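You operate a simulated robot arm through the tools that you are given. There is no shell and no other tool. Be economical: measure what you need, move in short steps, check, and stop when the job is done.

Carry out the task below with a simulated two-armed robot. There is one attempt and no reset: what you move stays moved.

Task
Switch off Warm B's heater and pump and drain the bath empty.
Fine: heater and pump are off before the red valve opens; the valve is shut again; the troughs' other valve handles, pump switches, dials, buttons and pedals stay as they are.

Only the result counts: the job must be done as asked and must still hold three seconds after the hand-in. Knocking over, shifting, dropping, spilling or breaking anything else fails it.

Robot
Two 7-joint arms with fingered hands on one trunk, on a base that drives. Base frame: it is fixed to the floor where the robot stands at the start and does not move with it; the origin is under the middle of the robot, x ahead of it, y to its left, z up. Units: mm, rad, N and s.
The left shoulder is at the start at [29, 92, 1237], the right one opposite. With the tool pointing down near the work surface each hand reaches from about 100 to 300 mm from the robot's upright axis, wherever it stands, measured 20 degrees to its own side. Places, roughly: cold-a blue valve handle [-800, -1400, 900]; cold-a green valve handle [-1000, -2700, 300]; cold-a orange button [-1000, -2500, 300]; cold-a pump turn switch [-900, -2200, 600]; cold-a red valve handle [-900, -1500, 800]; cold-a white button [-1000, -2000, 400]; cold-b blue valve handle [400, -1500, 900]; cold-b green valve handle [600, -2700, 300]; cold-b orange button [600, -2500, 300]; cold-b pump turn switch [500, -2200, 600]; cold-b red valve handle [500, -1600, 800]; cold-b white button [600, -2000, 400]; warm-a far brake pedal [-800, 1000, 100]; warm-a heater dial [-800, 400, 600]; warm-a near brake pedal [-800, -200, 100]; warm-a red valve handle [-900, -100, 800]. Payload 2.1 kg a hand.
Tool frame (each hand has its own): the origin (TCP) lies between the finger pads and is the grasp point; the fingertips stand 20 mm ahead of it; z points along the fingers, y is the line along which they close. Largest opening 68 mm; the body of the gripper starts 23 mm behind the TCP. The gripper is a hand of 5 fingers: y runs from the thumb to the fingers, the wrist lies at [-10, -79, -131] in the tool frame, and closing takes about 1.5 s.
Orientation is told as [roll, pitch, yaw] about the base's x, y, z axes, in that order, counted from this pose: with the fingers straight down and the wrist toward the robot, the tool's x, y and z point along [0, 1, 0], [1, 0, 0] and [0, 0, -1] of the base frame.

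Tools
- The arms move only by the tool arm_command. It takes "left_targets", "right_targets" or both (then of equal length, played together; a hand with none holds still); each is a list that holds one entry, the list of rows, each a list of 6 numbers: the shift along the base's x, y, z in units of 40 mm (1.0 is 40 mm), then the turn, a rotation vector about the base's x, y, z in units of 8 degrees (1.0 is 8 degrees). In form: [[[x, y, z, wx, wy, wz], ...]]. A call has 1 to 8 rows; each row shifts and turns the commanded pose from where the row before left it. "left_hand" and "right_hand" are, for a hand that has rows, the closure in counts, from 0 (fully open) to 255 (shut), set as the call begins (left out, the last holds). A call with a number of a shift or a turn outside -1 to 1 is refused whole. A row lasts 0.2 s, in which the tool goes at most 50 mm and 0.15 rad; a call with a longer step from one row to the next is refused whole, and so is a gripper value outside its range. A pose out of reach is approached as far as the arm can. The call stops where the force on the tool passes 40 N (or 10 N more than at its start, if that is more) or the arm is blocked; 0.2 s more then pass. Each finger travels about 153 mm/s and halts on what it meets, pressing with about 25 N; the grip force reading is that of the motor and also rises with nothing between the fingers. The clock runs only during rows and for 0.2 s after the last one: add rows that do not move to give the fingers time. It gives the time, the measured TCP pose, the force on the tool (base axes), the opening and the grip force at its end, in the units of the frame above (readings bear some noise), with the torque about the TCP (base axes, N m) and any sound that the robot's microphone picked up.
- Cameras (640 x 400 px; columns grow to the right, rows downward): "scene" is now at [79, -28.5, 1353.1]; the picture's right is [-0.47, -0.88, 0.00], its down [-0.79, 0.42, -0.45] and it looks along [0.40, -0.21, -0.89] (base axes); focal length 277 px, centre (320, 200). "left" rides on the left gripper at [-54, -58, -72] in its tool frame; the picture's right is [-0.57, -0.39, 0.73], its down [0.73, -0.64, 0.23] and it looks along [0.38, 0.66, 0.65] (tool axes); focal length 226 px, centre (320, 200). "right" rides on the right gripper at [54, -58, -72] in its tool frame; the picture's right is [-0.57, 0.39, -0.73], its down [-0.73, -0.64, 0.23] and it looks along [-0.38, 0.66, 0.65] (tool axes); focal length 226 px, centre (320, 200). There is no depth. A picture from a camera that has moved, and an enlarged one, comes with that camera's place and axes in the base frame and with its lens.
- get_image(camera): a new picture of that camera. It takes no simulated time.
- slide_trunk(by): slides the trunk up (or, below 0, down) by that many mm; the arms and the scene camera ride with it, the base frame stays. It gives what a move gives, with no picture.
- base_move(legs): drives the robot by 1 to 6 legs, each [ahead, left, turn to the left] in mm, mm and rad, along the robot's own axes; the way and the turn of a leg run together, so that a leg with both is an arc; at most 1500 mm and 3.142 rad a leg. The arms and the cameras ride along, it lands a little off, and it stops where it bumps. It gives what a move gives.
- hand_shape(shape, hand): the hand has 5 fingers and takes this shape, open, in about a second: jaw (thumb against the fingers, like two jaws); tri (thumb and two fingers); tip (a fingertip pinch); poke (one finger out to press); point (the index stretched); flat (the hand flat); cup (the hand cupped); fist (a fist). The gripper value then closes the fingers along that shape, each until it touches; the sizes above hold for jaw. It gives what a move gives, with no picture.
- head_to(pan, tilt): turns the head with the scene camera to pan (to the left, within 1.501 rad either way) and tilt (down, from -0.506 to 1.204), counted from straight ahead of the robot. It gives what a move gives.
- close_up(camera, box): a new picture of the part [left, top, right, bottom] of that camera's present view, enlarged. It takes no simulated time.
- close_job(): hands the job in; it is judged then, once.

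Go step by step. Nothing tells you exact positions but the pictures and the camera data: compare them with the known pose of the tool, close in by small moves and look again before you grip or let go. The budget is 120 turns and 88 pictures, counting those below and the enlarged ones. Unless the task says otherwise, let go and move clear before handing in, and close with one line.

The tools are called by a JSON object that holds its "api" and its "payload". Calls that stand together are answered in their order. arm_command: Moves the arms, as the interface text tells. Its arguments: {"type":"object","properties":{"left_targets":{"type":"array"},"left_hand":{"type":"number"},"right_targets":{"type":"array"},"right_hand":{"type":"number"}},"required":[]} The other tools are called the same way: slide_trunk (by) slides the trunk up or down; hand_shape (shape, hand) gives the hand a shape; base_move (legs) drives the base; head_to (pan, tilt) turns the head that bears the scene camera; get_image (camera) takes a picture; close_up (camera, box) takes an enlarged picture of a part of a camera's view; close_job () hands the job in.

At the start:

```text
t: 0.0
left_tool_pos: [252.7, 17.9, 1025.1]
left_orientation: [0.0, 0.0, 0.0]
left_wrist_force: [-0.3, 1.4, 0.9]
left_ft_torque: [0.0, -0.03, 0.0]
left_gripper_width: 67.7
left_grip_force: 0.0
left_shape: jaw
right_tool_pos: [224.5, -249.6, 1023.4]
right_orientation: [-0.001, 0.001, 0.001]
right_wrist_force: [0.2, 0.1, 0.0]
right_ft_torque: [-0.02, 0.01, 0.01]
right_gripper_width: 67.6
right_grip_force: 0.1
right_shape: jaw
trunk travel left (down, up): [-477.0, 427.0]
robot x, y, heading: [-0.1, -1.2, 0.002]
head pan, tilt: [-0.49, 1.098]
```

scene: 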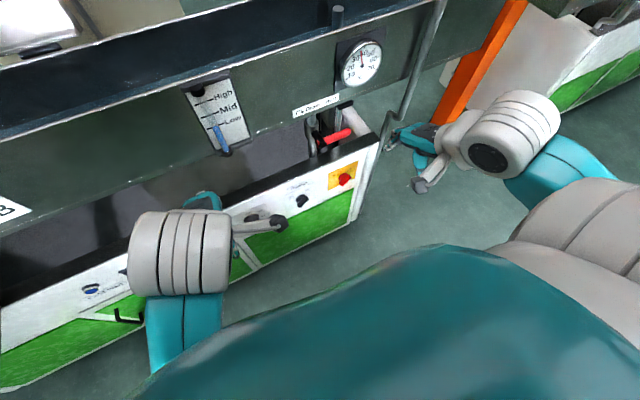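
right: 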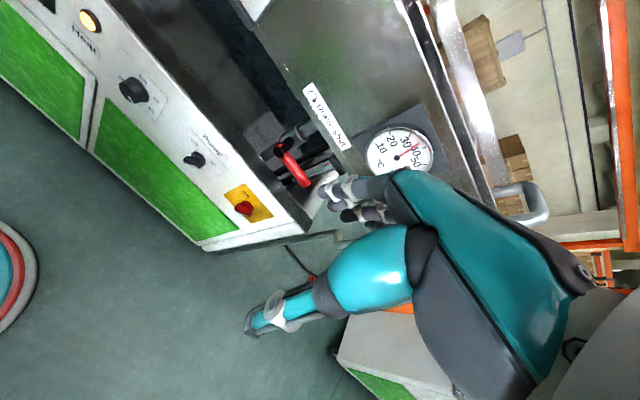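
left: 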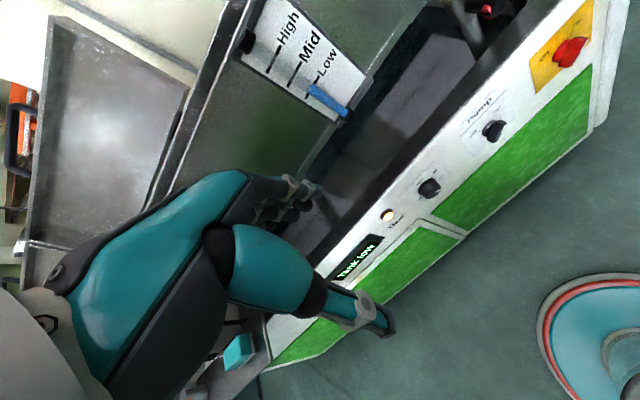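

I see a bath unit ahead with a red valve, a heater dial, a pump switch and a red emergency button; I take it to be Warm B. I'll look at it more closely first.

{"api": "head_to", "payload": {"pan": 0.0, "tilt": 0.8}}

{"api": "get_image", "payload": {"camera": "scene"}}

{"api": "close_up", "payload": {"camera": "left", "box": [330, 60, 630, 280]}}

{"api": "close_up", "payload": {"camera": "right", "box": [80, 60, 400, 260]}}

```text
t: 0.9
left_tool_pos: [252.7, 18.1, 1026.9]
left_orientation: [-0.001, 0.001, 0.0]
left_wrist_force: [-0.5, 0.8, -0.6]
left_ft_torque: [-0.01, 0.0, 0.03]
left_gripper_width: 67.4
left_grip_force: 0.0
left_shape: jaw
right_tool_pos: [224.1, -248.1, 1022.6]
right_orientation: [-0.001, 0.0, 0.001]
right_wrist_force: [1.0, 0.6, -0.8]
right_ft_torque: [-0.02, -0.01, -0.04]
right_gripper_width: 67.8
right_grip_force: 0.0
right_shape: jaw
trunk travel left (down, up): [-477.0, 427.0]
robot x, y, heading: [2.2, -2.3, 0.002]
head pan, tilt: [0.0, 0.799]
```

```text
84 pictures are left
camera scene: at [103.9, 1.2, 1374.8], right [0.0, -1.0, 0.0], down [-0.72, 0.0, -0.7], along [0.7, 0.0, -0.72], focal length 277 px, centre (320, 200)
```

scene: 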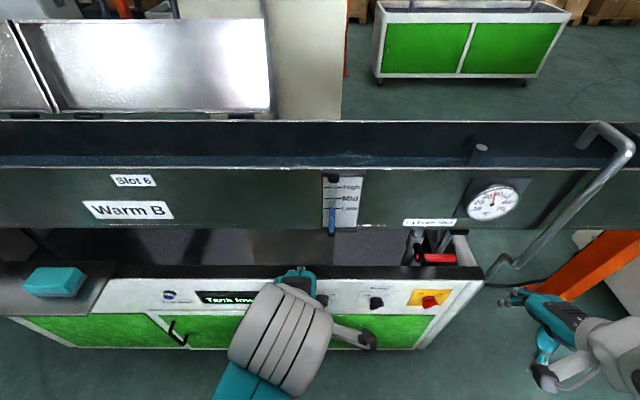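

```text
1.82 times, centred on (480, 170) of left
camera zoom: at [192.8, -37.3, 1098.1], right [-0.39, -0.57, -0.73], down [-0.64, 0.73, -0.23], along [0.66, 0.38, -0.65], focal length 411 px, centre (29, 254)
```

zoom: 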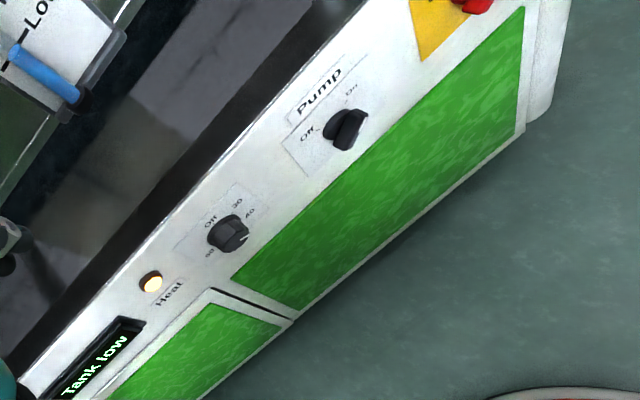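

```text
2.00 times, centred on (240, 160) of right
camera zoom: at [165.9, -194.8, 1095.4], right [0.39, -0.57, 0.73], down [-0.64, -0.73, -0.23], along [0.66, -0.38, -0.65], focal length 452 px, centre (480, 280)
```

zoom: 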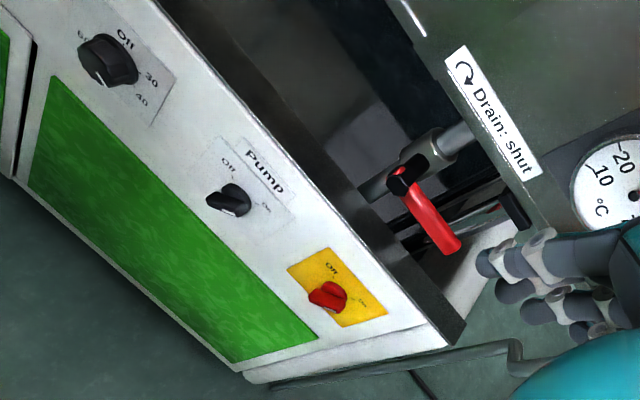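

The bath ahead is labelled Warm B. By triangulation the pump switch is near [440,-164,595], the heater dial near [444,-5,603] and the red drain handle near [495,-250,770]. I'll zoom in on their states.

{"api": "close_up", "payload": {"camera": "scene", "box": [320, 220, 500, 332]}}

{"api": "close_up", "payload": {"camera": "left", "box": [410, 100, 530, 220]}}

{"api": "close_up", "payload": {"camera": "right", "box": [240, 90, 360, 220]}}

```text
3.56 times, centred on (410, 276) of scene
camera zoom: at [103.9, 1.2, 1374.8], right [0.0, -1.0, 0.0], down [-0.72, 0.0, -0.7], along [0.7, 0.0, -0.72], focal length 985 px, centre (0, -70)
```

zoom: 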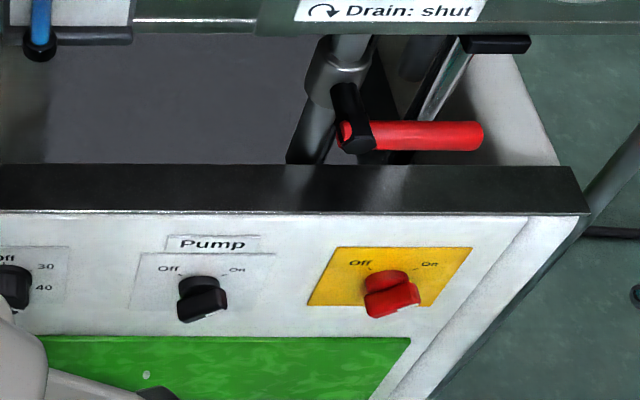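

```text
3.33 times, centred on (470, 160) of left
camera zoom: at [192.8, -37.3, 1098.1], right [-0.39, -0.57, -0.73], down [-0.64, 0.73, -0.23], along [0.66, 0.38, -0.65], focal length 754 px, centre (-180, 333)
```

zoom: 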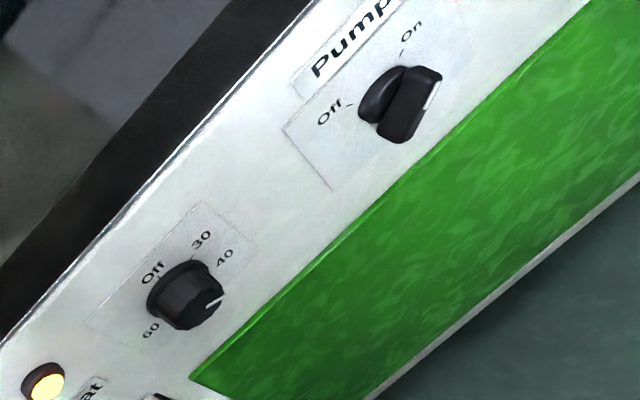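

```text
3.08 times, centred on (300, 155) of right
camera zoom: at [165.9, -194.8, 1095.4], right [0.39, -0.57, 0.73], down [-0.64, -0.73, -0.23], along [0.66, -0.38, -0.65], focal length 696 px, centre (382, 338)
```

zoom: 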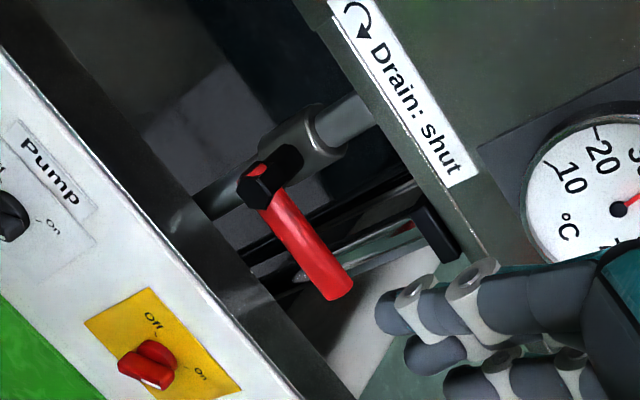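

The pump and dial are both on (the heater points around 40–50) and the drain is shut. I'll lower the trunk and pitch the left hand forward to work on the dial.

{"api": "slide_trunk", "payload": {"by": -300}}

{"api": "arm_command", "payload": {"left_targets": [[[0, 0, 0, 0, -1, 0], [0, 0, 0, 0, -1, 0], [0, 0, 0, 0, -1, 0], [0, 0, 0, 0, -1, 0], [0, 0, 0, 0, -1, 0], [0, 0, 0, 0, -1, 0], [0, 0, 0, 0, -1, 0], [0, 0, 0, 0, -1, 0]]]}}

{"api": "get_image", "payload": {"camera": "left"}}

{"api": "get_image", "payload": {"camera": "scene"}}

```text
t: 3.7
left_tool_pos: [276.4, 46.5, 735.8]
left_orientation: [0.147, -0.114, -0.01]
left_wrist_force: [-0.9, -0.3, -0.6]
left_ft_torque: [-0.02, 0.01, 0.0]
left_gripper_width: 67.5
left_grip_force: 0.0
left_shape: jaw
right_tool_pos: [224.9, -251.1, 698.6]
right_orientation: [0.002, 0.138, 0.001]
right_wrist_force: [-0.3, 1.1, 0.0]
right_ft_torque: [-0.04, 0.04, 0.0]
right_gripper_width: 67.7
right_grip_force: 0.2
right_shape: jaw
trunk travel left (down, up): [-179.0, 724.0]
robot x, y, heading: [0.3, -0.4, 0.005]
head pan, tilt: [0.0, 0.799]
stopped: the arm was blocked; the commanded pose is now the measured one
```

```text
t: 4.9
left_tool_pos: [294.1, 86.1, 742.8]
left_orientation: [0.228, -0.81, 0.05]
left_wrist_force: [-0.4, 1.0, -0.1]
left_ft_torque: [-0.01, -0.02, -0.01]
left_gripper_width: 67.8
left_grip_force: 0.1
left_shape: jaw
right_tool_pos: [223.4, -249.7, 697.0]
right_orientation: [0.0, 0.137, 0.001]
right_wrist_force: [-1.1, -0.3, -1.1]
right_ft_torque: [-0.01, 0.01, -0.08]
right_gripper_width: 67.7
right_grip_force: 0.0
right_shape: jaw
trunk travel left (down, up): [-179.0, 724.0]
robot x, y, heading: [1.9, -3.0, -0.006]
head pan, tilt: [0.0, 0.799]
stopped in row 5 (left hand): the arm was blocked; the commanded pose is now the measured one
```

```text
78 pictures are left
camera left: at [214.8, 13.3, 739.8], right [0.36, -0.37, -0.86], down [-0.44, 0.74, -0.5], along [0.82, 0.56, 0.11], focal length 226 px, centre (320, 200)
```

left: 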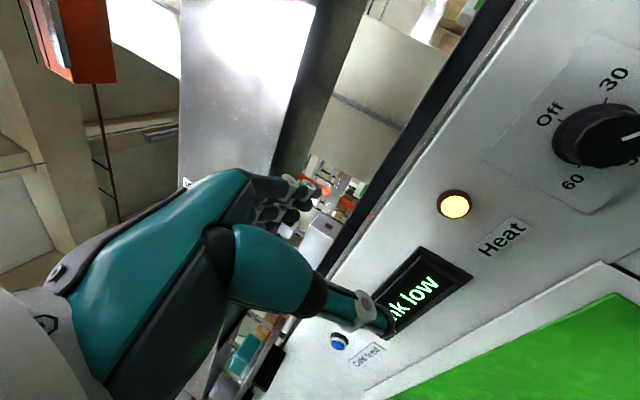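

```text
77 pictures are left
camera scene: at [148.2, 1.3, 1074.6], right [0.0, -1.0, 0.0], down [-0.72, 0.0, -0.7], along [0.7, 0.0, -0.72], focal length 277 px, centre (320, 200)
```

scene: 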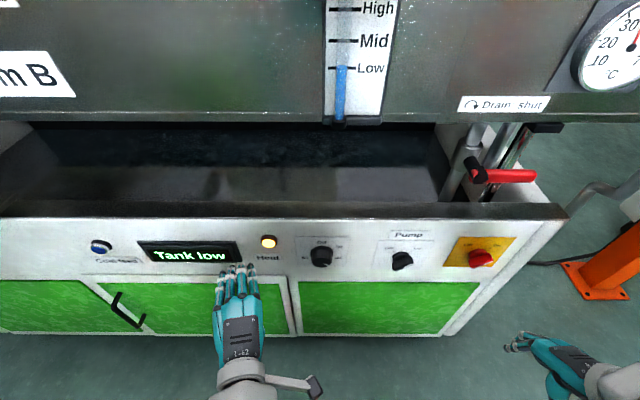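

The arm jams against its own limits this close in. I'll shift the base right 120 mm so the dial sits on the left hand's side, then retry with the hand further out.

{"api": "base_move", "payload": {"legs": [[-60, -120, 0]]}}

{"api": "arm_command", "payload": {"left_targets": [[[0.8, 0, -0.5, 0, 0, 0], [0.8, 0, -0.5, 0, 0, 0], [0, 0, -0.5, -0.5, -1, 0], [0, 0, -0.5, -0.5, -1, 0], [0, 0, -0.5, -0.5, -1, 0]]]}}

{"api": "get_image", "payload": {"camera": "scene"}}

```text
t: 6.2
left_tool_pos: [234.7, -30.9, 742.7]
left_orientation: [0.225, -0.812, 0.058]
left_wrist_force: [0.3, -0.2, 0.3]
left_ft_torque: [0.02, 0.01, 0.01]
left_gripper_width: 67.7
left_grip_force: 0.1
left_shape: jaw
right_tool_pos: [164.4, -369.2, 698.8]
right_orientation: [0.002, 0.138, 0.006]
right_wrist_force: [-0.1, -0.1, 0.5]
right_ft_torque: [0.0, -0.01, -0.01]
right_gripper_width: 67.9
right_grip_force: 0.0
right_shape: jaw
trunk travel left (down, up): [-179.0, 724.0]
robot x, y, heading: [-59.8, -118.4, 0.005]
head pan, tilt: [0.0, 0.799]
```

```text
refused: row 3 steps farther than a row can; nothing moved
```

```text
76 pictures are left
camera scene: at [88.1, -117.5, 1074.6], right [0.0, -1.0, 0.0], down [-0.72, 0.0, -0.7], along [0.7, 0.0, -0.72], focal length 277 px, centre (320, 200)
```

scene: 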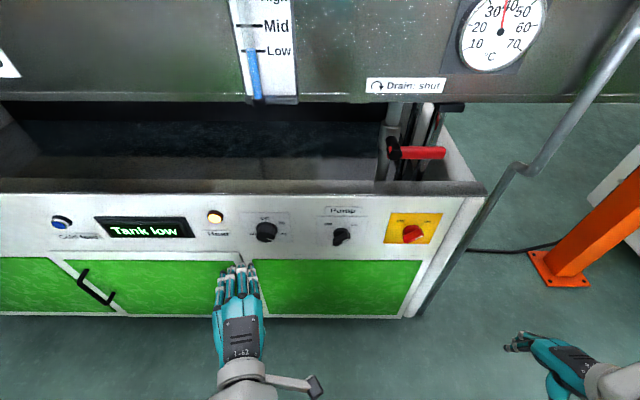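

Now moving the left hand forward and down while pitching it in smaller steps.

{"api": "arm_command", "payload": {"left_targets": [[[0.8, 0, -0.5, 0, 0, 0], [0.8, 0, -0.5, -0.4, 0, 0], [0, 0, -0.5, -0.4, -0.8, 0], [0, 0, -0.5, -0.4, -0.9, 0], [0, 0, -0.5, -0.2, -0.9, 0], [0, 0, -0.5, 0, -0.9, 0]]]}}

{"api": "get_image", "payload": {"camera": "left"}}

```text
t: 7.6
left_tool_pos: [297.3, -31.5, 622.3]
left_orientation: [-0.442, -1.235, 0.617]
left_wrist_force: [-0.2, -0.6, 0.4]
left_ft_torque: [0.02, 0.04, 0.01]
left_gripper_width: 67.8
left_grip_force: 0.0
left_shape: jaw
right_tool_pos: [165.4, -367.6, 697.5]
right_orientation: [0.001, 0.137, 0.006]
right_wrist_force: [-0.1, -1.2, 0.4]
right_ft_torque: [-0.02, 0.01, -0.04]
right_gripper_width: 67.7
right_grip_force: 0.1
right_shape: jaw
trunk travel left (down, up): [-179.0, 724.0]
robot x, y, heading: [-62.1, -120.7, -0.003]
head pan, tilt: [0.0, 0.799]
```

```text
75 pictures are left
camera left: at [223.4, -106.2, 596.6], right [0.69, -0.52, -0.5], down [-0.1, 0.62, -0.78], along [0.72, 0.59, 0.38], focal length 226 px, centre (320, 200)
```

left: 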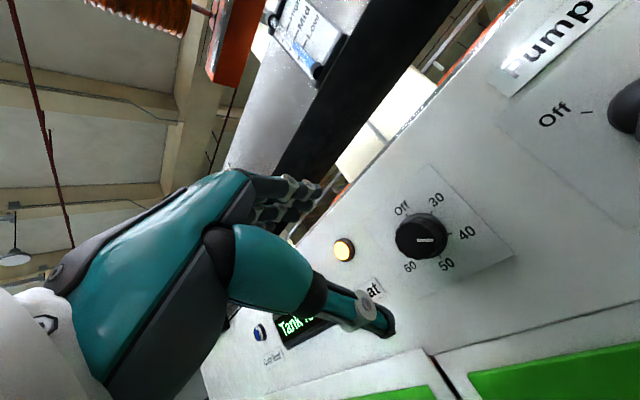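

The hand now points forward, and the wrist camera sees the dial. I'll zoom in on the dial's pointer.

{"api": "close_up", "payload": {"camera": "left", "box": [370, 180, 490, 290]}}

{"api": "close_up", "payload": {"camera": "scene", "box": [230, 190, 390, 290]}}

```text
3.64 times, centred on (430, 235) of left
camera zoom: at [223.4, -106.2, 596.6], right [0.69, -0.52, -0.5], down [-0.1, 0.62, -0.78], along [0.72, 0.59, 0.38], focal length 822 px, centre (-80, 73)
```

zoom: 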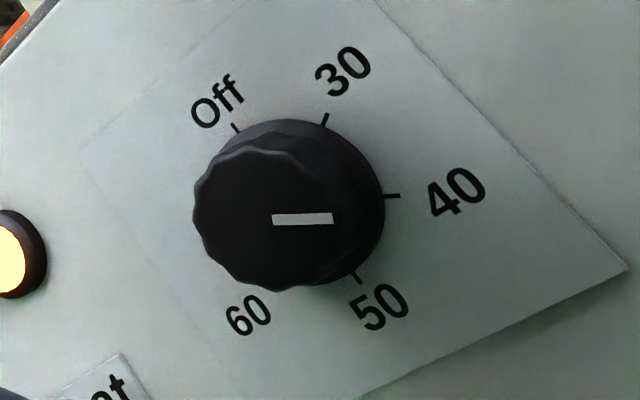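

```text
4.00 times, centred on (310, 240) of scene
camera zoom: at [88.0, -117.5, 1074.6], right [0.0, -1.0, 0.0], down [-0.72, 0.0, -0.7], along [0.7, 0.0, -0.72], focal length 1108 px, centre (360, 40)
```

zoom: 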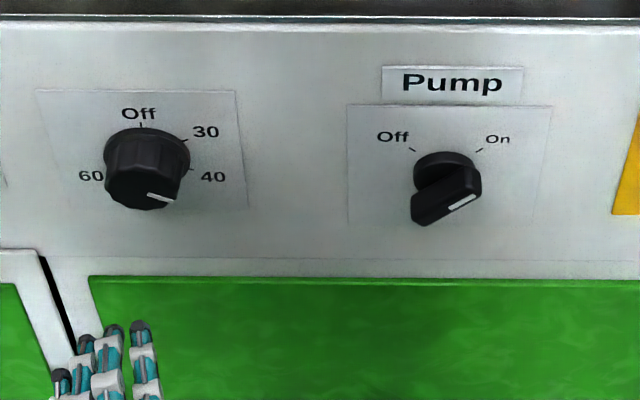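

The dial points at 40, with Off at 12 o'clock, so it needs about 110–120° counter-clockwise. The knob face is about [437,-2.5,604.6] with the panel at x≈458. I'll align the tool with +x and pre-roll it +40°.

{"api": "arm_command", "payload": {"left_targets": [[[0, 0, 0, 0.4, -0.68, -0.4], [0, 0, 0, 0.4, -0.68, -0.4], [0, 0, 0, 0.4, -0.68, -0.4], [0.2, 0.4, -0.2, 1, 0, 0], [0.2, 0.4, -0.2, 1, 0, 0], [0.2, 0, 0, 1, 0, 0], [0.2, 0, 0, 1, 0, 0], [0.2, 0, 0, 1, 0, 0]]]}}

{"api": "get_image", "payload": {"camera": "left"}}

{"api": "get_image", "payload": {"camera": "scene"}}

```text
t: 9.4
left_tool_pos: [330.5, -5.0, 620.2]
left_orientation: [1.571, -0.874, -1.559]
left_wrist_force: [-0.4, -0.4, 0.1]
left_ft_torque: [-0.02, -0.02, 0.0]
left_gripper_width: 68.0
left_grip_force: 0.0
left_shape: jaw
left hand out of reach, approached as far as the arm can: row 3, 4, 5, 8
right_tool_pos: [163.9, -368.5, 698.9]
right_orientation: [0.001, 0.136, 0.006]
right_wrist_force: [-0.2, -0.1, -0.9]
right_ft_torque: [0.0, 0.01, 0.01]
right_gripper_width: 67.6
right_grip_force: 0.1
right_shape: jaw
trunk travel left (down, up): [-179.0, 724.0]
robot x, y, heading: [-58.6, -121.8, 0.001]
head pan, tilt: [0.0, 0.799]
```

```text
72 pictures are left
camera left: at [256.8, -10.8, 540.5], right [0.73, -0.18, -0.66], down [0.22, 0.98, -0.02], along [0.65, -0.13, 0.75], focal length 226 px, centre (320, 200)
```

left: 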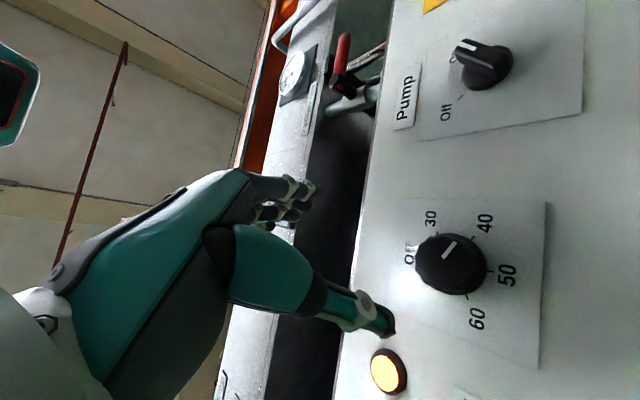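

```text
71 pictures are left
camera scene: at [88.1, -117.6, 1074.6], right [0.0, -1.0, 0.0], down [-0.72, 0.0, -0.7], along [0.7, 0.0, -0.72], focal length 277 px, centre (320, 200)
```

scene: 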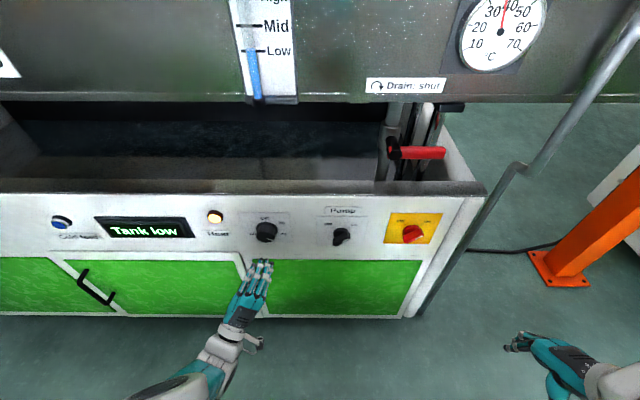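

The tool axis is now along +x with a 40° roll. I'll line up with the knob and go in most of the way before looking again.

{"api": "arm_command", "payload": {"left_targets": [[[0.3, 0.06, -0.39, 0, 0, 0], [0.6, 0, 0, 0, 0, 0], [0.6, 0, 0, 0, 0, 0]]]}}

{"api": "get_image", "payload": {"camera": "left"}}

{"api": "close_up", "payload": {"camera": "scene", "box": [200, 180, 400, 305]}}

```text
t: 10.2
left_tool_pos: [357.0, -10.5, 634.5]
left_orientation: [1.566, -0.878, -1.555]
left_wrist_force: [-0.4, 0.4, 0.0]
left_ft_torque: [-0.04, 0.02, 0.0]
left_gripper_width: 67.7
left_grip_force: 0.0
left_shape: jaw
left hand out of reach, approached as far as the arm can: row 1, 2, 3
right_tool_pos: [164.7, -368.8, 698.1]
right_orientation: [0.002, 0.138, 0.005]
right_wrist_force: [-0.2, 0.5, 0.1]
right_ft_torque: [0.01, 0.0, -0.01]
right_gripper_width: 67.5
right_grip_force: 0.0
right_shape: jaw
trunk travel left (down, up): [-179.0, 724.0]
robot x, y, heading: [-59.1, -116.0, -0.0]
head pan, tilt: [0.0, 0.799]
```

```text
70 pictures are left
camera left: at [284.4, -15.5, 554.7], right [0.73, -0.18, -0.66], down [0.22, 0.98, -0.02], along [0.65, -0.13, 0.75], focal length 226 px, centre (320, 200)
```

left: 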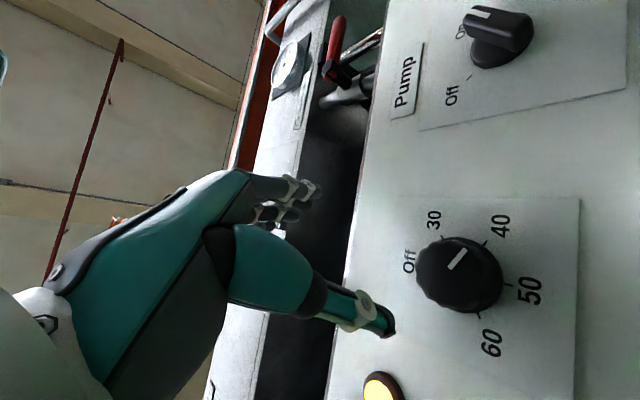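

```text
3.20 times, centred on (300, 242) of scene
camera zoom: at [88.1, -117.5, 1074.6], right [0.0, -1.0, 0.0], down [-0.72, 0.0, -0.7], along [0.7, 0.0, -0.72], focal length 887 px, centre (384, 64)
```

zoom: 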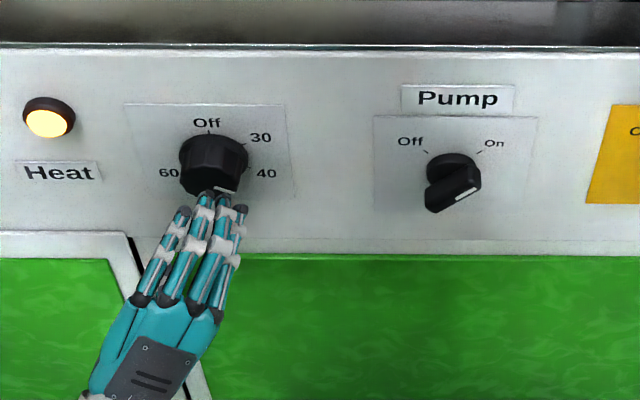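

The arm is at the end of its reach, so I'll lower the trunk and bring the base closer, pulling the hand back first.

{"api": "slide_trunk", "payload": {"by": -120}}

{"api": "arm_command", "payload": {"left_targets": [[[-0.7, 0, 0.7, 0, 0, 0], [-0.7, 0, 0.7, 0, 0, 0], [-0.5, 0, 0.5, 0, 0, 0], [0, 0.2, 0.3, 0, 0, 0]]]}}

{"api": "base_move", "payload": {"legs": [[60, 0, 0]]}}

```text
t: 11.7
left_tool_pos: [358.2, -11.1, 515.1]
left_orientation: [1.565, -0.876, -1.556]
left_wrist_force: [0.3, 1.0, -0.6]
left_ft_torque: [-0.01, 0.01, -0.01]
left_gripper_width: 67.9
left_grip_force: 0.0
left_shape: jaw
right_tool_pos: [161.8, -368.9, 561.4]
right_orientation: [0.005, 0.228, 0.006]
right_wrist_force: [-0.9, 0.1, 0.0]
right_ft_torque: [-0.03, -0.02, 0.01]
right_gripper_width: 67.6
right_grip_force: 0.0
right_shape: jaw
trunk travel left (down, up): [-59.0, 844.0]
robot x, y, heading: [-63.7, -122.2, 0.006]
head pan, tilt: [0.0, 0.799]
```

```text
t: 12.7
left_tool_pos: [282.6, -2.5, 600.5]
left_orientation: [1.566, -0.875, -1.554]
left_wrist_force: [0.0, 0.5, 0.9]
left_ft_torque: [0.03, -0.01, 0.03]
left_gripper_width: 67.9
left_grip_force: 0.0
left_shape: jaw
right_tool_pos: [161.5, -370.5, 561.8]
right_orientation: [0.004, 0.23, 0.005]
right_wrist_force: [-0.5, -0.1, -0.5]
right_ft_torque: [-0.01, -0.02, -0.02]
right_gripper_width: 67.6
right_grip_force: 0.1
right_shape: jaw
trunk travel left (down, up): [-59.0, 844.0]
robot x, y, heading: [-54.5, -119.4, 0.005]
head pan, tilt: [0.0, 0.799]
```

```text
t: 13.7
left_tool_pos: [341.6, -1.4, 600.9]
left_orientation: [1.564, -0.876, -1.556]
left_wrist_force: [0.1, 0.0, -0.3]
left_ft_torque: [-0.02, -0.02, 0.0]
left_gripper_width: 67.9
left_grip_force: 0.0
left_shape: jaw
right_tool_pos: [221.4, -367.5, 562.4]
right_orientation: [0.004, 0.231, 0.006]
right_wrist_force: [-0.1, 0.3, 0.4]
right_ft_torque: [0.01, 0.0, 0.01]
right_gripper_width: 67.9
right_grip_force: 0.1
right_shape: jaw
trunk travel left (down, up): [-59.0, 844.0]
robot x, y, heading: [-4.3, -117.0, -0.005]
head pan, tilt: [0.0, 0.799]
```

Now in reach. Advancing toward the knob.

{"api": "arm_command", "payload": {"left_targets": [[[0.7, 0, 0.1, 0, 0, 0], [0.7, 0, 0, 0, 0, 0]]]}}

{"api": "get_image", "payload": {"camera": "left"}}

{"api": "get_image", "payload": {"camera": "scene"}}

```text
t: 14.3
left_tool_pos: [399.2, -3.3, 605.7]
left_orientation: [1.565, -0.876, -1.557]
left_wrist_force: [0.5, -0.8, 0.0]
left_ft_torque: [0.03, 0.02, 0.01]
left_gripper_width: 67.9
left_grip_force: 0.0
left_shape: jaw
right_tool_pos: [221.5, -369.3, 561.3]
right_orientation: [0.004, 0.231, 0.005]
right_wrist_force: [-0.8, 0.2, -0.4]
right_ft_torque: [0.01, 0.0, 0.0]
right_gripper_width: 67.7
right_grip_force: 0.1
right_shape: jaw
trunk travel left (down, up): [-59.0, 844.0]
robot x, y, heading: [4.0, -117.3, 0.003]
head pan, tilt: [0.0, 0.799]
```

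```text
68 pictures are left
camera left: at [325.4, -9.0, 525.6], right [0.73, -0.18, -0.66], down [0.22, 0.98, -0.02], along [0.65, -0.13, 0.75], focal length 226 px, centre (320, 200)
```

left: 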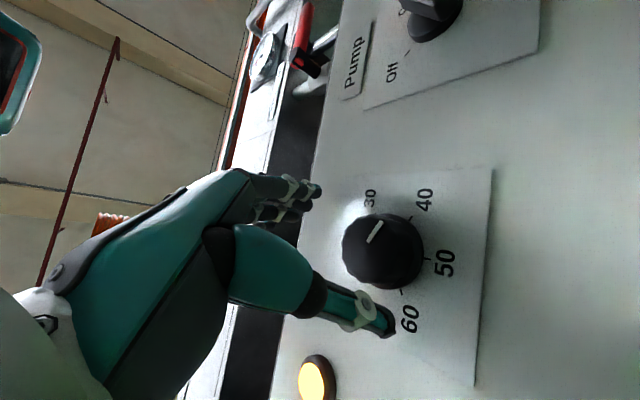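

```text
67 pictures are left
camera scene: at [177.5, -117.3, 951.7], right [0.0, -1.0, 0.0], down [-0.72, 0.0, -0.7], along [0.7, 0.0, -0.72], focal length 277 px, centre (320, 200)
```

scene: 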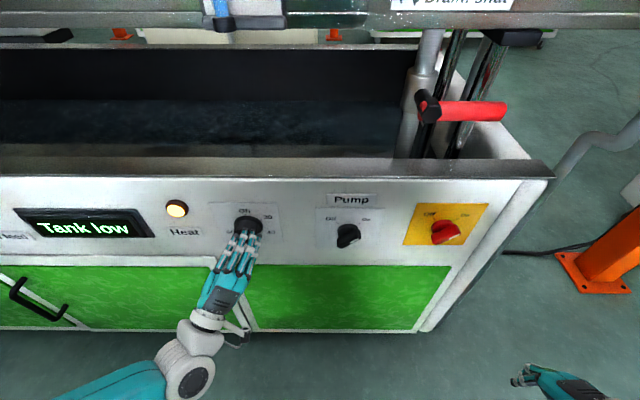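

The refined knob centre is about z 599, y −4. I'll move down 6 mm, go forward so the fingers straddle the knob, then close.

{"api": "arm_command", "payload": {"left_targets": [[[0, -0.03, -0.15, 0, 0, 0], [0.45, 0, 0, 0, 0, 0], [0.4, 0, 0, 0, 0, 0]]]}}

{"api": "get_image", "payload": {"camera": "left"}}

```text
t: 15.1
left_tool_pos: [433.2, -5.0, 598.9]
left_orientation: [1.566, -0.876, -1.557]
left_wrist_force: [0.8, -0.6, 0.0]
left_ft_torque: [-0.02, 0.03, 0.0]
left_gripper_width: 67.7
left_grip_force: 0.1
left_shape: jaw
right_tool_pos: [221.8, -368.7, 560.3]
right_orientation: [0.003, 0.233, 0.006]
right_wrist_force: [0.8, -0.5, 1.2]
right_ft_torque: [0.02, 0.01, -0.01]
right_gripper_width: 67.6
right_grip_force: 0.0
right_shape: jaw
trunk travel left (down, up): [-59.0, 844.0]
robot x, y, heading: [-3.5, -119.7, 0.002]
head pan, tilt: [0.0, 0.799]
```

```text
66 pictures are left
camera left: at [358.6, -10.5, 519.0], right [0.73, -0.18, -0.66], down [0.22, 0.98, -0.02], along [0.65, -0.13, 0.75], focal length 226 px, centre (320, 200)
```

left: 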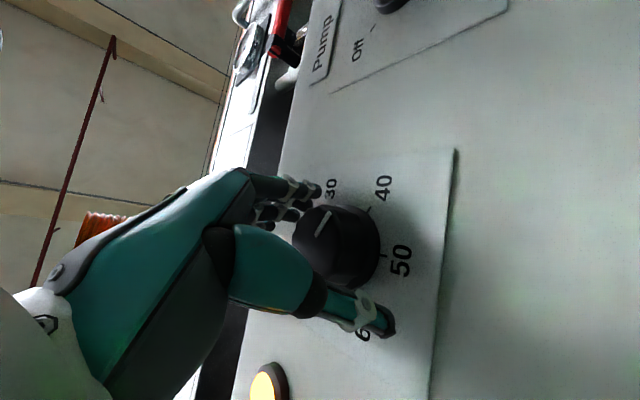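

The fingers straddle the knob. Closing now.

{"api": "arm_command", "payload": {"left_targets": [[[0, 0, 0, 0, 0, 0], [0, 0, 0, 0, 0, 0], [0, 0, 0, 0, 0, 0], [0, 0, 0, 0, 0, 0], [0, 0, 0, 0, 0, 0], [0, 0, 0, 0, 0, 0]]], "left_hand": 255}}

{"api": "get_image", "payload": {"camera": "left"}}

```text
t: 16.5
left_tool_pos: [431.9, -4.2, 598.9]
left_orientation: [1.568, -0.875, -1.556]
left_wrist_force: [-0.3, 0.3, -2.4]
left_ft_torque: [0.0, -0.01, 0.0]
left_gripper_width: 31.1
left_grip_force: 25.2
left_shape: jaw
right_tool_pos: [221.8, -369.2, 560.4]
right_orientation: [0.003, 0.233, 0.008]
right_wrist_force: [-0.6, -0.3, 0.4]
right_ft_torque: [0.0, 0.01, -0.03]
right_gripper_width: 67.6
right_grip_force: 0.1
right_shape: jaw
trunk travel left (down, up): [-59.0, 844.0]
robot x, y, heading: [-0.9, -120.3, 0.004]
head pan, tilt: [0.0, 0.799]
```

```text
65 pictures are left
camera left: at [358.5, -10.5, 518.9], right [0.73, -0.18, -0.66], down [0.22, 0.98, -0.02], along [0.65, -0.13, 0.75], focal length 226 px, centre (320, 200)
```

left: 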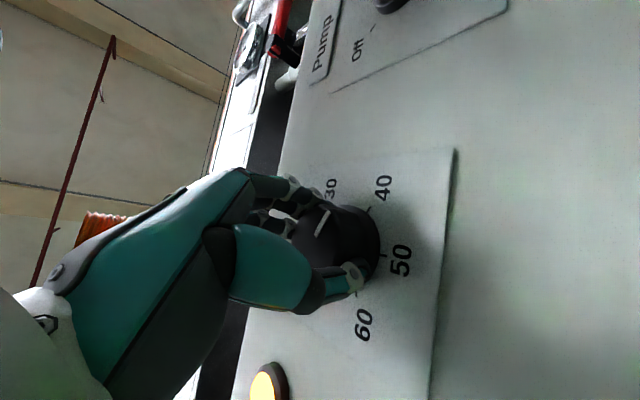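

Gripped, with an opening of 31 mm. I'll rotate counter-clockwise (negative about x).

{"api": "arm_command", "payload": {"left_targets": [[[0, 0, 0, -1, 0, 0], [0, 0, 0, -1, 0, 0], [0, 0, 0, -1, 0, 0], [0, 0, 0, -1, 0, 0], [0, 0, 0, -1, 0, 0]]]}}

{"api": "get_image", "payload": {"camera": "left"}}

```text
t: 17.7
left_tool_pos: [432.7, -3.9, 599.4]
left_orientation: [-0.474, -1.561, 0.479]
left_wrist_force: [3.4, -4.3, 2.1]
left_ft_torque: [0.0, -0.08, -0.04]
left_gripper_width: 31.0
left_grip_force: 24.7
left_shape: jaw
right_tool_pos: [220.7, -368.6, 561.4]
right_orientation: [0.004, 0.229, 0.006]
right_wrist_force: [-0.3, 0.5, -0.5]
right_ft_torque: [-0.04, 0.01, 0.0]
right_gripper_width: 67.9
right_grip_force: 0.0
right_shape: jaw
trunk travel left (down, up): [-59.0, 844.0]
robot x, y, heading: [-2.6, -118.1, 0.003]
head pan, tilt: [0.0, 0.799]
```

```text
64 pictures are left
camera left: at [358.4, -60.1, 542.4], right [0.73, -0.56, -0.39], down [0.22, 0.73, -0.65], along [0.65, 0.38, 0.66], focal length 226 px, centre (320, 200)
```

left: 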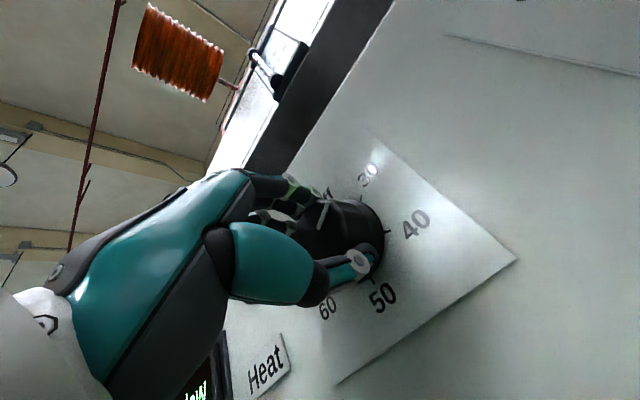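

The knob turns with the hand. Continuing.

{"api": "arm_command", "payload": {"left_targets": [[[0, 0, 0, -1, 0, 0], [0, 0, 0, -1, 0, 0], [0, 0, 0, -1, 0, 0], [0, 0, 0, -1, 0, 0], [0, 0, 0, -1, 0, 0]]]}}

{"api": "get_image", "payload": {"camera": "left"}}

```text
t: 18.9
left_tool_pos: [431.4, -6.3, 600.4]
left_orientation: [-1.555, -0.868, 1.558]
left_wrist_force: [6.0, -8.4, 5.4]
left_ft_torque: [0.04, -0.04, -0.03]
left_gripper_width: 30.1
left_grip_force: 25.2
left_shape: jaw
right_tool_pos: [221.4, -369.4, 560.7]
right_orientation: [0.004, 0.231, 0.006]
right_wrist_force: [0.3, -0.1, 0.0]
right_ft_torque: [0.0, -0.02, -0.03]
right_gripper_width: 67.7
right_grip_force: 0.0
right_shape: jaw
trunk travel left (down, up): [-59.0, 844.0]
robot x, y, heading: [1.3, -115.2, 0.006]
head pan, tilt: [0.0, 0.799]
```

```text
63 pictures are left
camera left: at [358.4, -84.3, 591.7], right [0.73, -0.68, 0.06], down [0.22, 0.14, -0.96], along [0.65, 0.72, 0.26], focal length 226 px, centre (320, 200)
```

left: 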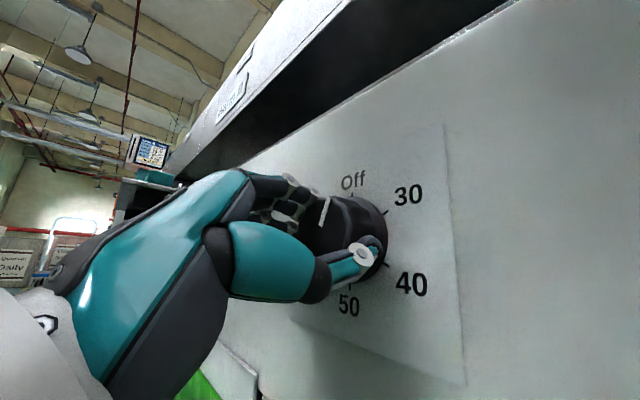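

About 15° left to reach Off. Two more steps, then I'll check.

{"api": "arm_command", "payload": {"left_targets": [[[0, 0, 0, -1, 0, 0], [0, 0, 0, -1, 0, 0], [0, 0, 0, 0, 0, 0]]]}}

{"api": "close_up", "payload": {"camera": "left", "box": [230, 130, 450, 330]}}

```text
t: 19.7
left_tool_pos: [432.7, -3.9, 600.6]
left_orientation: [-1.558, -0.588, 1.559]
left_wrist_force: [5.7, -7.6, 8.7]
left_ft_torque: [0.05, -0.1, 0.0]
left_gripper_width: 29.7
left_grip_force: 24.9
left_shape: jaw
right_tool_pos: [220.1, -370.4, 560.5]
right_orientation: [0.004, 0.231, 0.005]
right_wrist_force: [-0.2, -0.1, 0.1]
right_ft_torque: [-0.01, -0.04, 0.02]
right_gripper_width: 67.4
right_grip_force: 0.1
right_shape: jaw
trunk travel left (down, up): [-59.0, 844.0]
robot x, y, heading: [-1.8, -123.0, -0.001]
head pan, tilt: [0.0, 0.799]
```

```text
2.00 times, centred on (340, 230) of left
camera zoom: at [358.5, -83.4, 613.6], right [0.73, -0.64, 0.25], down [0.22, -0.13, -0.97], along [0.65, 0.76, 0.05], focal length 452 px, centre (280, 140)
```

zoom: 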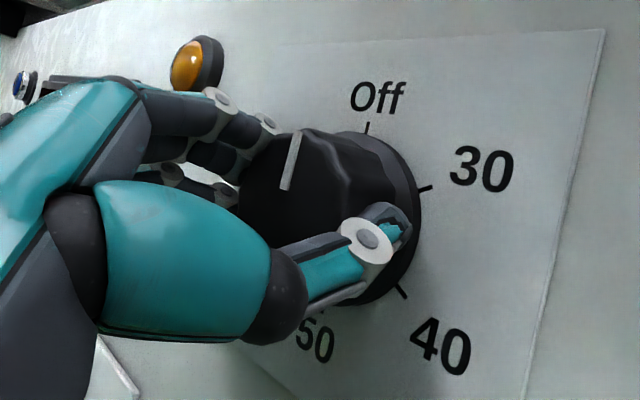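

The heater lamp has gone out. I'll release the knob and back off to verify the pointer.

{"api": "arm_command", "payload": {"left_targets": [[[0, 0, 0, 0, 0, 0], [0, 0, 0, 0, 0, 0], [0, 0, 0, 0, 0, 0], [0, 0, 0, 0, 0, 0], [-0.5, 0, 0, 0, 0, 0], [-1, 0, 0, 0, 0, 0], [-1, 0, 0, 0, 0, 0]]], "left_hand": 0}}

{"api": "close_up", "payload": {"camera": "left", "box": [320, 100, 560, 250]}}

{"api": "close_up", "payload": {"camera": "scene", "box": [150, 180, 400, 280]}}

```text
t: 21.3
left_tool_pos: [331.0, -3.7, 602.0]
left_orientation: [-1.559, -0.591, 1.561]
left_wrist_force: [-0.7, -0.2, -0.3]
left_ft_torque: [-0.01, 0.03, -0.02]
left_gripper_width: 67.7
left_grip_force: 0.1
left_shape: jaw
right_tool_pos: [221.5, -369.6, 560.5]
right_orientation: [0.004, 0.229, 0.006]
right_wrist_force: [-0.3, 0.1, -0.1]
right_ft_torque: [-0.02, -0.01, 0.01]
right_gripper_width: 67.6
right_grip_force: 0.1
right_shape: jaw
trunk travel left (down, up): [-59.0, 844.0]
robot x, y, heading: [0.6, -119.4, 0.006]
head pan, tilt: [0.0, 0.799]
```

```text
2.67 times, centred on (440, 175) of left
camera zoom: at [257.7, -83.3, 614.3], right [0.73, -0.64, 0.25], down [0.22, -0.12, -0.97], along [0.65, 0.76, 0.05], focal length 603 px, centre (0, 267)
```

zoom: 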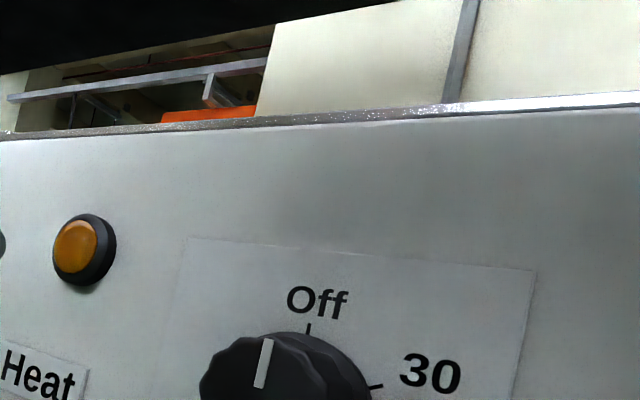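

```text
2.56 times, centred on (275, 230) of scene
camera zoom: at [177.6, -117.4, 951.6], right [0.0, -1.0, 0.0], down [-0.72, 0.0, -0.7], along [0.7, 0.0, -0.72], focal length 709 px, centre (435, 123)
```

zoom: 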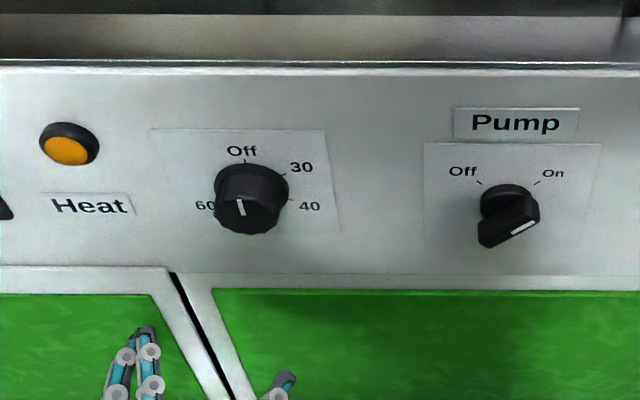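

The dial reads Off and the lamp is out. For the pump switch I'll shift the base right so the left hand faces it, then test the roll range in free air.

{"api": "base_move", "payload": {"legs": [[-30, -160, 0]]}}

{"api": "arm_command", "payload": {"left_targets": [[[0, 0, 0, -1, 0, 0], [0, 0, 0, -1, 0, 0], [0, 0, 0, -1, 0, 0], [0, 0, 0, -1, 0, 0], [0, 0, 0, -1, 0, 0], [0, 0, 0, -1, 0, 0]]]}}

{"api": "get_image", "payload": {"camera": "scene"}}

```text
t: 22.7
left_tool_pos: [302.2, -163.0, 601.1]
left_orientation: [-1.559, -0.589, 1.559]
left_wrist_force: [-0.6, 0.2, 0.7]
left_ft_torque: [-0.02, -0.01, 0.02]
left_gripper_width: 67.4
left_grip_force: 0.2
left_shape: jaw
right_tool_pos: [189.9, -529.2, 561.2]
right_orientation: [0.003, 0.23, 0.005]
right_wrist_force: [-0.5, -0.1, 0.0]
right_ft_torque: [0.03, -0.02, -0.01]
right_gripper_width: 67.7
right_grip_force: 0.1
right_shape: jaw
trunk travel left (down, up): [-59.0, 844.0]
robot x, y, heading: [-33.8, -276.0, 0.001]
head pan, tilt: [0.0, 0.799]
```

```text
t: 24.1
left_tool_pos: [301.4, -166.4, 600.9]
left_orientation: [-1.563, -0.1, 1.561]
left_wrist_force: [0.1, 0.4, -0.1]
left_ft_torque: [0.0, -0.01, 0.01]
left_gripper_width: 67.7
left_grip_force: 0.0
left_shape: jaw
left hand out of reach, approached as far as the arm can: row 4, 5, 6
right_tool_pos: [190.7, -528.7, 561.8]
right_orientation: [0.003, 0.23, 0.004]
right_wrist_force: [-0.5, 0.6, 0.2]
right_ft_torque: [0.0, 0.03, 0.0]
right_gripper_width: 68.0
right_grip_force: 0.0
right_shape: jaw
trunk travel left (down, up): [-59.0, 844.0]
robot x, y, heading: [-29.8, -276.4, 0.001]
head pan, tilt: [0.0, 0.799]
```

```text
59 pictures are left
camera scene: at [147.7, -277.2, 951.7], right [0.0, -1.0, 0.0], down [-0.72, 0.0, -0.7], along [0.7, 0.0, -0.72], focal length 277 px, centre (320, 200)
```

scene: 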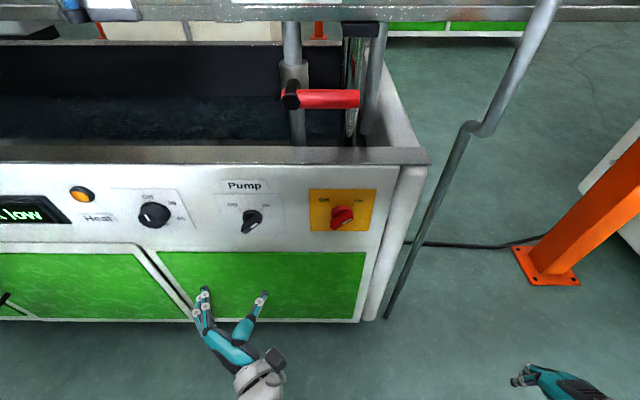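

The roll range is about +45° to −84°, so I'll grip the switch bar end-to-end starting at +45° and turn it to −45°. Rolling back now.

{"api": "arm_command", "payload": {"left_targets": [[[0, 0, 0, 1, 0, 0], [0, 0, 0, 1, 0, 0], [0, 0, 0, 1, 0, 0], [0, 0, 0, 1, 0, 0], [0, 0, 0, 1, 0, 0], [0, 0, 0, 1, 0, 0], [0, 0, 0, 1, 0, 0], [0, 0, 0, 1, 0, 0]]]}}

{"api": "arm_command", "payload": {"left_targets": [[[0, 0, 0, 1, 0, 0], [0, 0, 0, 1, 0, 0], [0, 0, 0, 1, 0, 0], [0, 0, 0, 1, 0, 0], [0, 0, 0, 1, 0, 0], [0, 0, 0, 1, 0, 0], [0.5, 0, 0, 1, 0, 0], [0.5, 0, 0, 0.7, 0, 0]]]}}

{"api": "get_image", "payload": {"camera": "left"}}

{"api": "close_up", "payload": {"camera": "scene", "box": [200, 160, 300, 260]}}

```text
t: 25.9
left_tool_pos: [302.8, -163.8, 601.5]
left_orientation: [-1.535, -1.221, 1.54]
left_wrist_force: [1.2, 0.8, -0.1]
left_ft_torque: [-0.06, -0.01, -0.03]
left_gripper_width: 67.5
left_grip_force: 0.1
left_shape: jaw
right_tool_pos: [190.7, -528.6, 561.6]
right_orientation: [0.002, 0.231, 0.002]
right_wrist_force: [-0.5, -0.4, -0.5]
right_ft_torque: [0.01, -0.01, -0.02]
right_gripper_width: 67.8
right_grip_force: 0.1
right_shape: jaw
trunk travel left (down, up): [-59.0, 844.0]
robot x, y, heading: [-29.8, -275.2, -0.001]
head pan, tilt: [0.0, 0.799]
```

```text
t: 27.7
left_tool_pos: [342.4, -166.1, 601.0]
left_orientation: [1.564, -0.842, -1.552]
left_wrist_force: [0.1, 0.0, 0.3]
left_ft_torque: [0.0, 0.01, 0.0]
left_gripper_width: 67.5
left_grip_force: 0.1
left_shape: jaw
right_tool_pos: [191.2, -529.2, 560.9]
right_orientation: [0.004, 0.231, 0.004]
right_wrist_force: [-0.9, 0.3, 0.8]
right_ft_torque: [0.0, 0.0, -0.02]
right_gripper_width: 67.5
right_grip_force: 0.0
right_shape: jaw
trunk travel left (down, up): [-59.0, 844.0]
robot x, y, heading: [-26.5, -275.9, 0.002]
head pan, tilt: [0.0, 0.799]
```

```text
58 pictures are left
camera left: at [268.9, -167.8, 521.4], right [0.73, -0.16, -0.67], down [0.22, 0.98, 0.01], along [0.65, -0.15, 0.74], focal length 226 px, centre (320, 200)
```

left: 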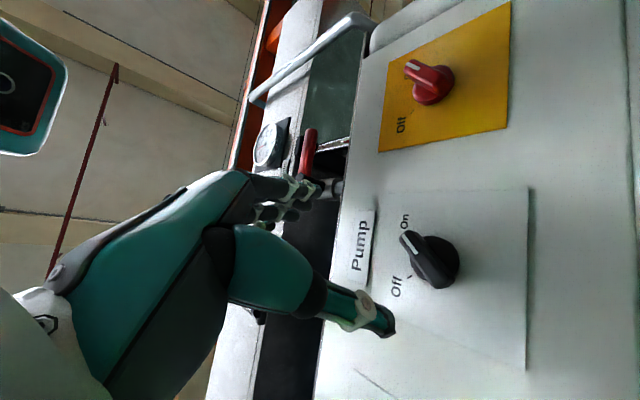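

```text
4.00 times, centred on (250, 210) of scene
camera zoom: at [147.7, -277.2, 951.7], right [0.0, -1.0, 0.0], down [-0.72, 0.0, -0.7], along [0.7, 0.0, -0.72], focal length 1108 px, centre (600, 160)
```

zoom: 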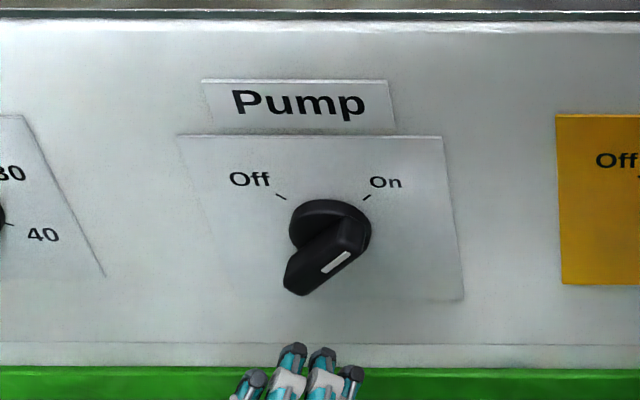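

The switch bar centre is about [437,-163,591], pointing at On. I'll align and move in.

{"api": "arm_command", "payload": {"left_targets": [[[0.5, 0.08, -0.25, 0, 0, 0], [0.8, 0, 0, 0, 0, 0], [0.85, 0, 0, 0, 0, 0]]]}}

{"api": "get_image", "payload": {"camera": "left"}}

{"api": "close_up", "payload": {"camera": "scene", "box": [180, 160, 320, 260]}}

```text
t: 28.5
left_tool_pos: [428.7, -162.9, 591.7]
left_orientation: [1.563, -0.847, -1.553]
left_wrist_force: [0.6, 0.0, -0.1]
left_ft_torque: [0.03, -0.02, 0.02]
left_gripper_width: 67.5
left_grip_force: 0.1
left_shape: jaw
right_tool_pos: [191.1, -529.2, 560.7]
right_orientation: [0.005, 0.23, 0.004]
right_wrist_force: [0.3, -0.1, 0.2]
right_ft_torque: [-0.02, -0.01, -0.03]
right_gripper_width: 67.9
right_grip_force: 0.0
right_shape: jaw
trunk travel left (down, up): [-59.0, 844.0]
robot x, y, heading: [-30.3, -277.5, -0.001]
head pan, tilt: [0.0, 0.799]
```

```text
56 pictures are left
camera left: at [354.7, -166.3, 512.3], right [0.73, -0.16, -0.67], down [0.22, 0.98, 0.0], along [0.65, -0.15, 0.74], focal length 226 px, centre (320, 200)
```

left: 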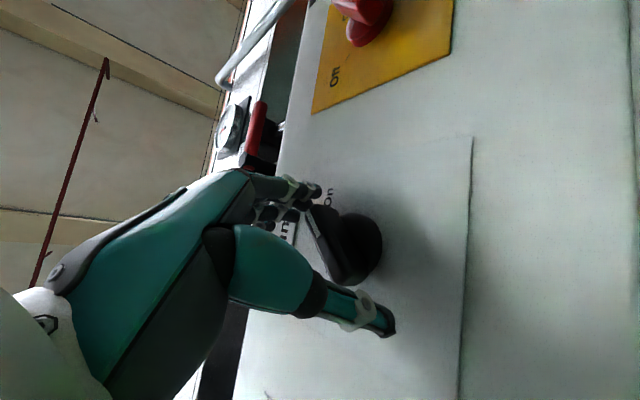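

```text
4.00 times, centred on (250, 210) of scene
camera zoom: at [147.7, -277.1, 951.7], right [0.0, -1.0, 0.0], down [-0.72, 0.0, -0.7], along [0.7, 0.0, -0.72], focal length 1108 px, centre (600, 160)
```

zoom: 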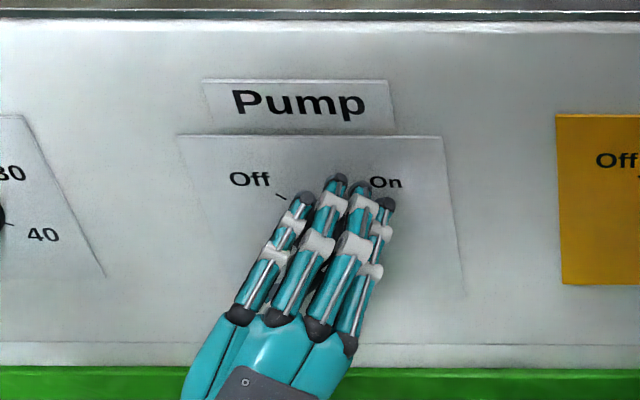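

Fingers straddle the bar's two ends. Closing.

{"api": "arm_command", "payload": {"left_targets": [[[0, 0, 0, 0, 0, 0], [0, 0, 0, 0, 0, 0], [0, 0, 0, 0, 0, 0], [0, 0, 0, 0, 0, 0], [0, 0, 0, 0, 0, 0], [0, 0, 0, 0, 0, 0]]], "left_hand": 255}}

{"api": "get_image", "payload": {"camera": "left"}}

{"api": "close_up", "payload": {"camera": "scene", "box": [180, 160, 320, 260]}}

```text
t: 29.9
left_tool_pos: [428.1, -162.7, 592.5]
left_orientation: [1.565, -0.849, -1.553]
left_wrist_force: [2.8, 8.6, -4.4]
left_ft_torque: [-0.08, 0.06, 0.12]
left_gripper_width: 33.6
left_grip_force: 24.4
left_shape: jaw
right_tool_pos: [191.1, -529.3, 561.1]
right_orientation: [0.002, 0.233, 0.003]
right_wrist_force: [-0.3, 0.2, -0.2]
right_ft_torque: [0.01, -0.02, 0.01]
right_gripper_width: 67.8
right_grip_force: 0.1
right_shape: jaw
trunk travel left (down, up): [-59.0, 844.0]
robot x, y, heading: [-31.5, -281.1, 0.004]
head pan, tilt: [0.0, 0.799]
```

```text
54 pictures are left
camera left: at [354.6, -165.8, 511.9], right [0.73, -0.16, -0.67], down [0.22, 0.98, 0.0], along [0.65, -0.15, 0.74], focal length 226 px, centre (320, 200)
```

left: 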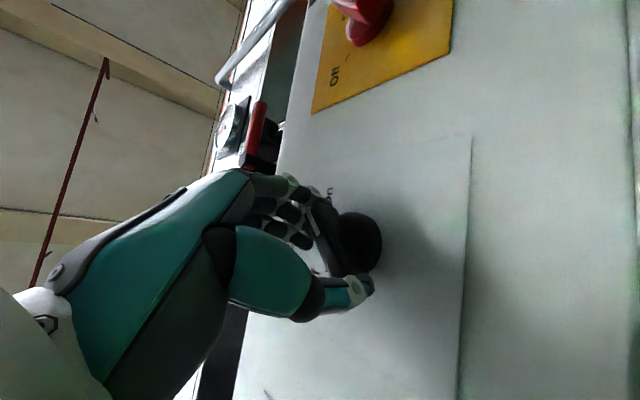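

```text
4.00 times, centred on (250, 210) of scene
camera zoom: at [148.1, -276.5, 951.6], right [0.0, -1.0, 0.0], down [-0.72, 0.0, -0.7], along [0.7, 0.0, -0.72], focal length 1108 px, centre (600, 160)
```

zoom: 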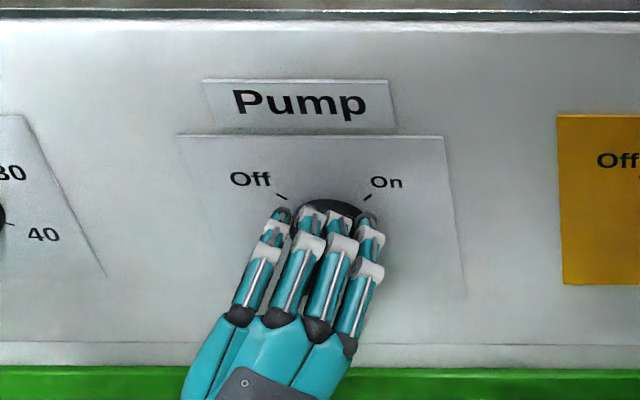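

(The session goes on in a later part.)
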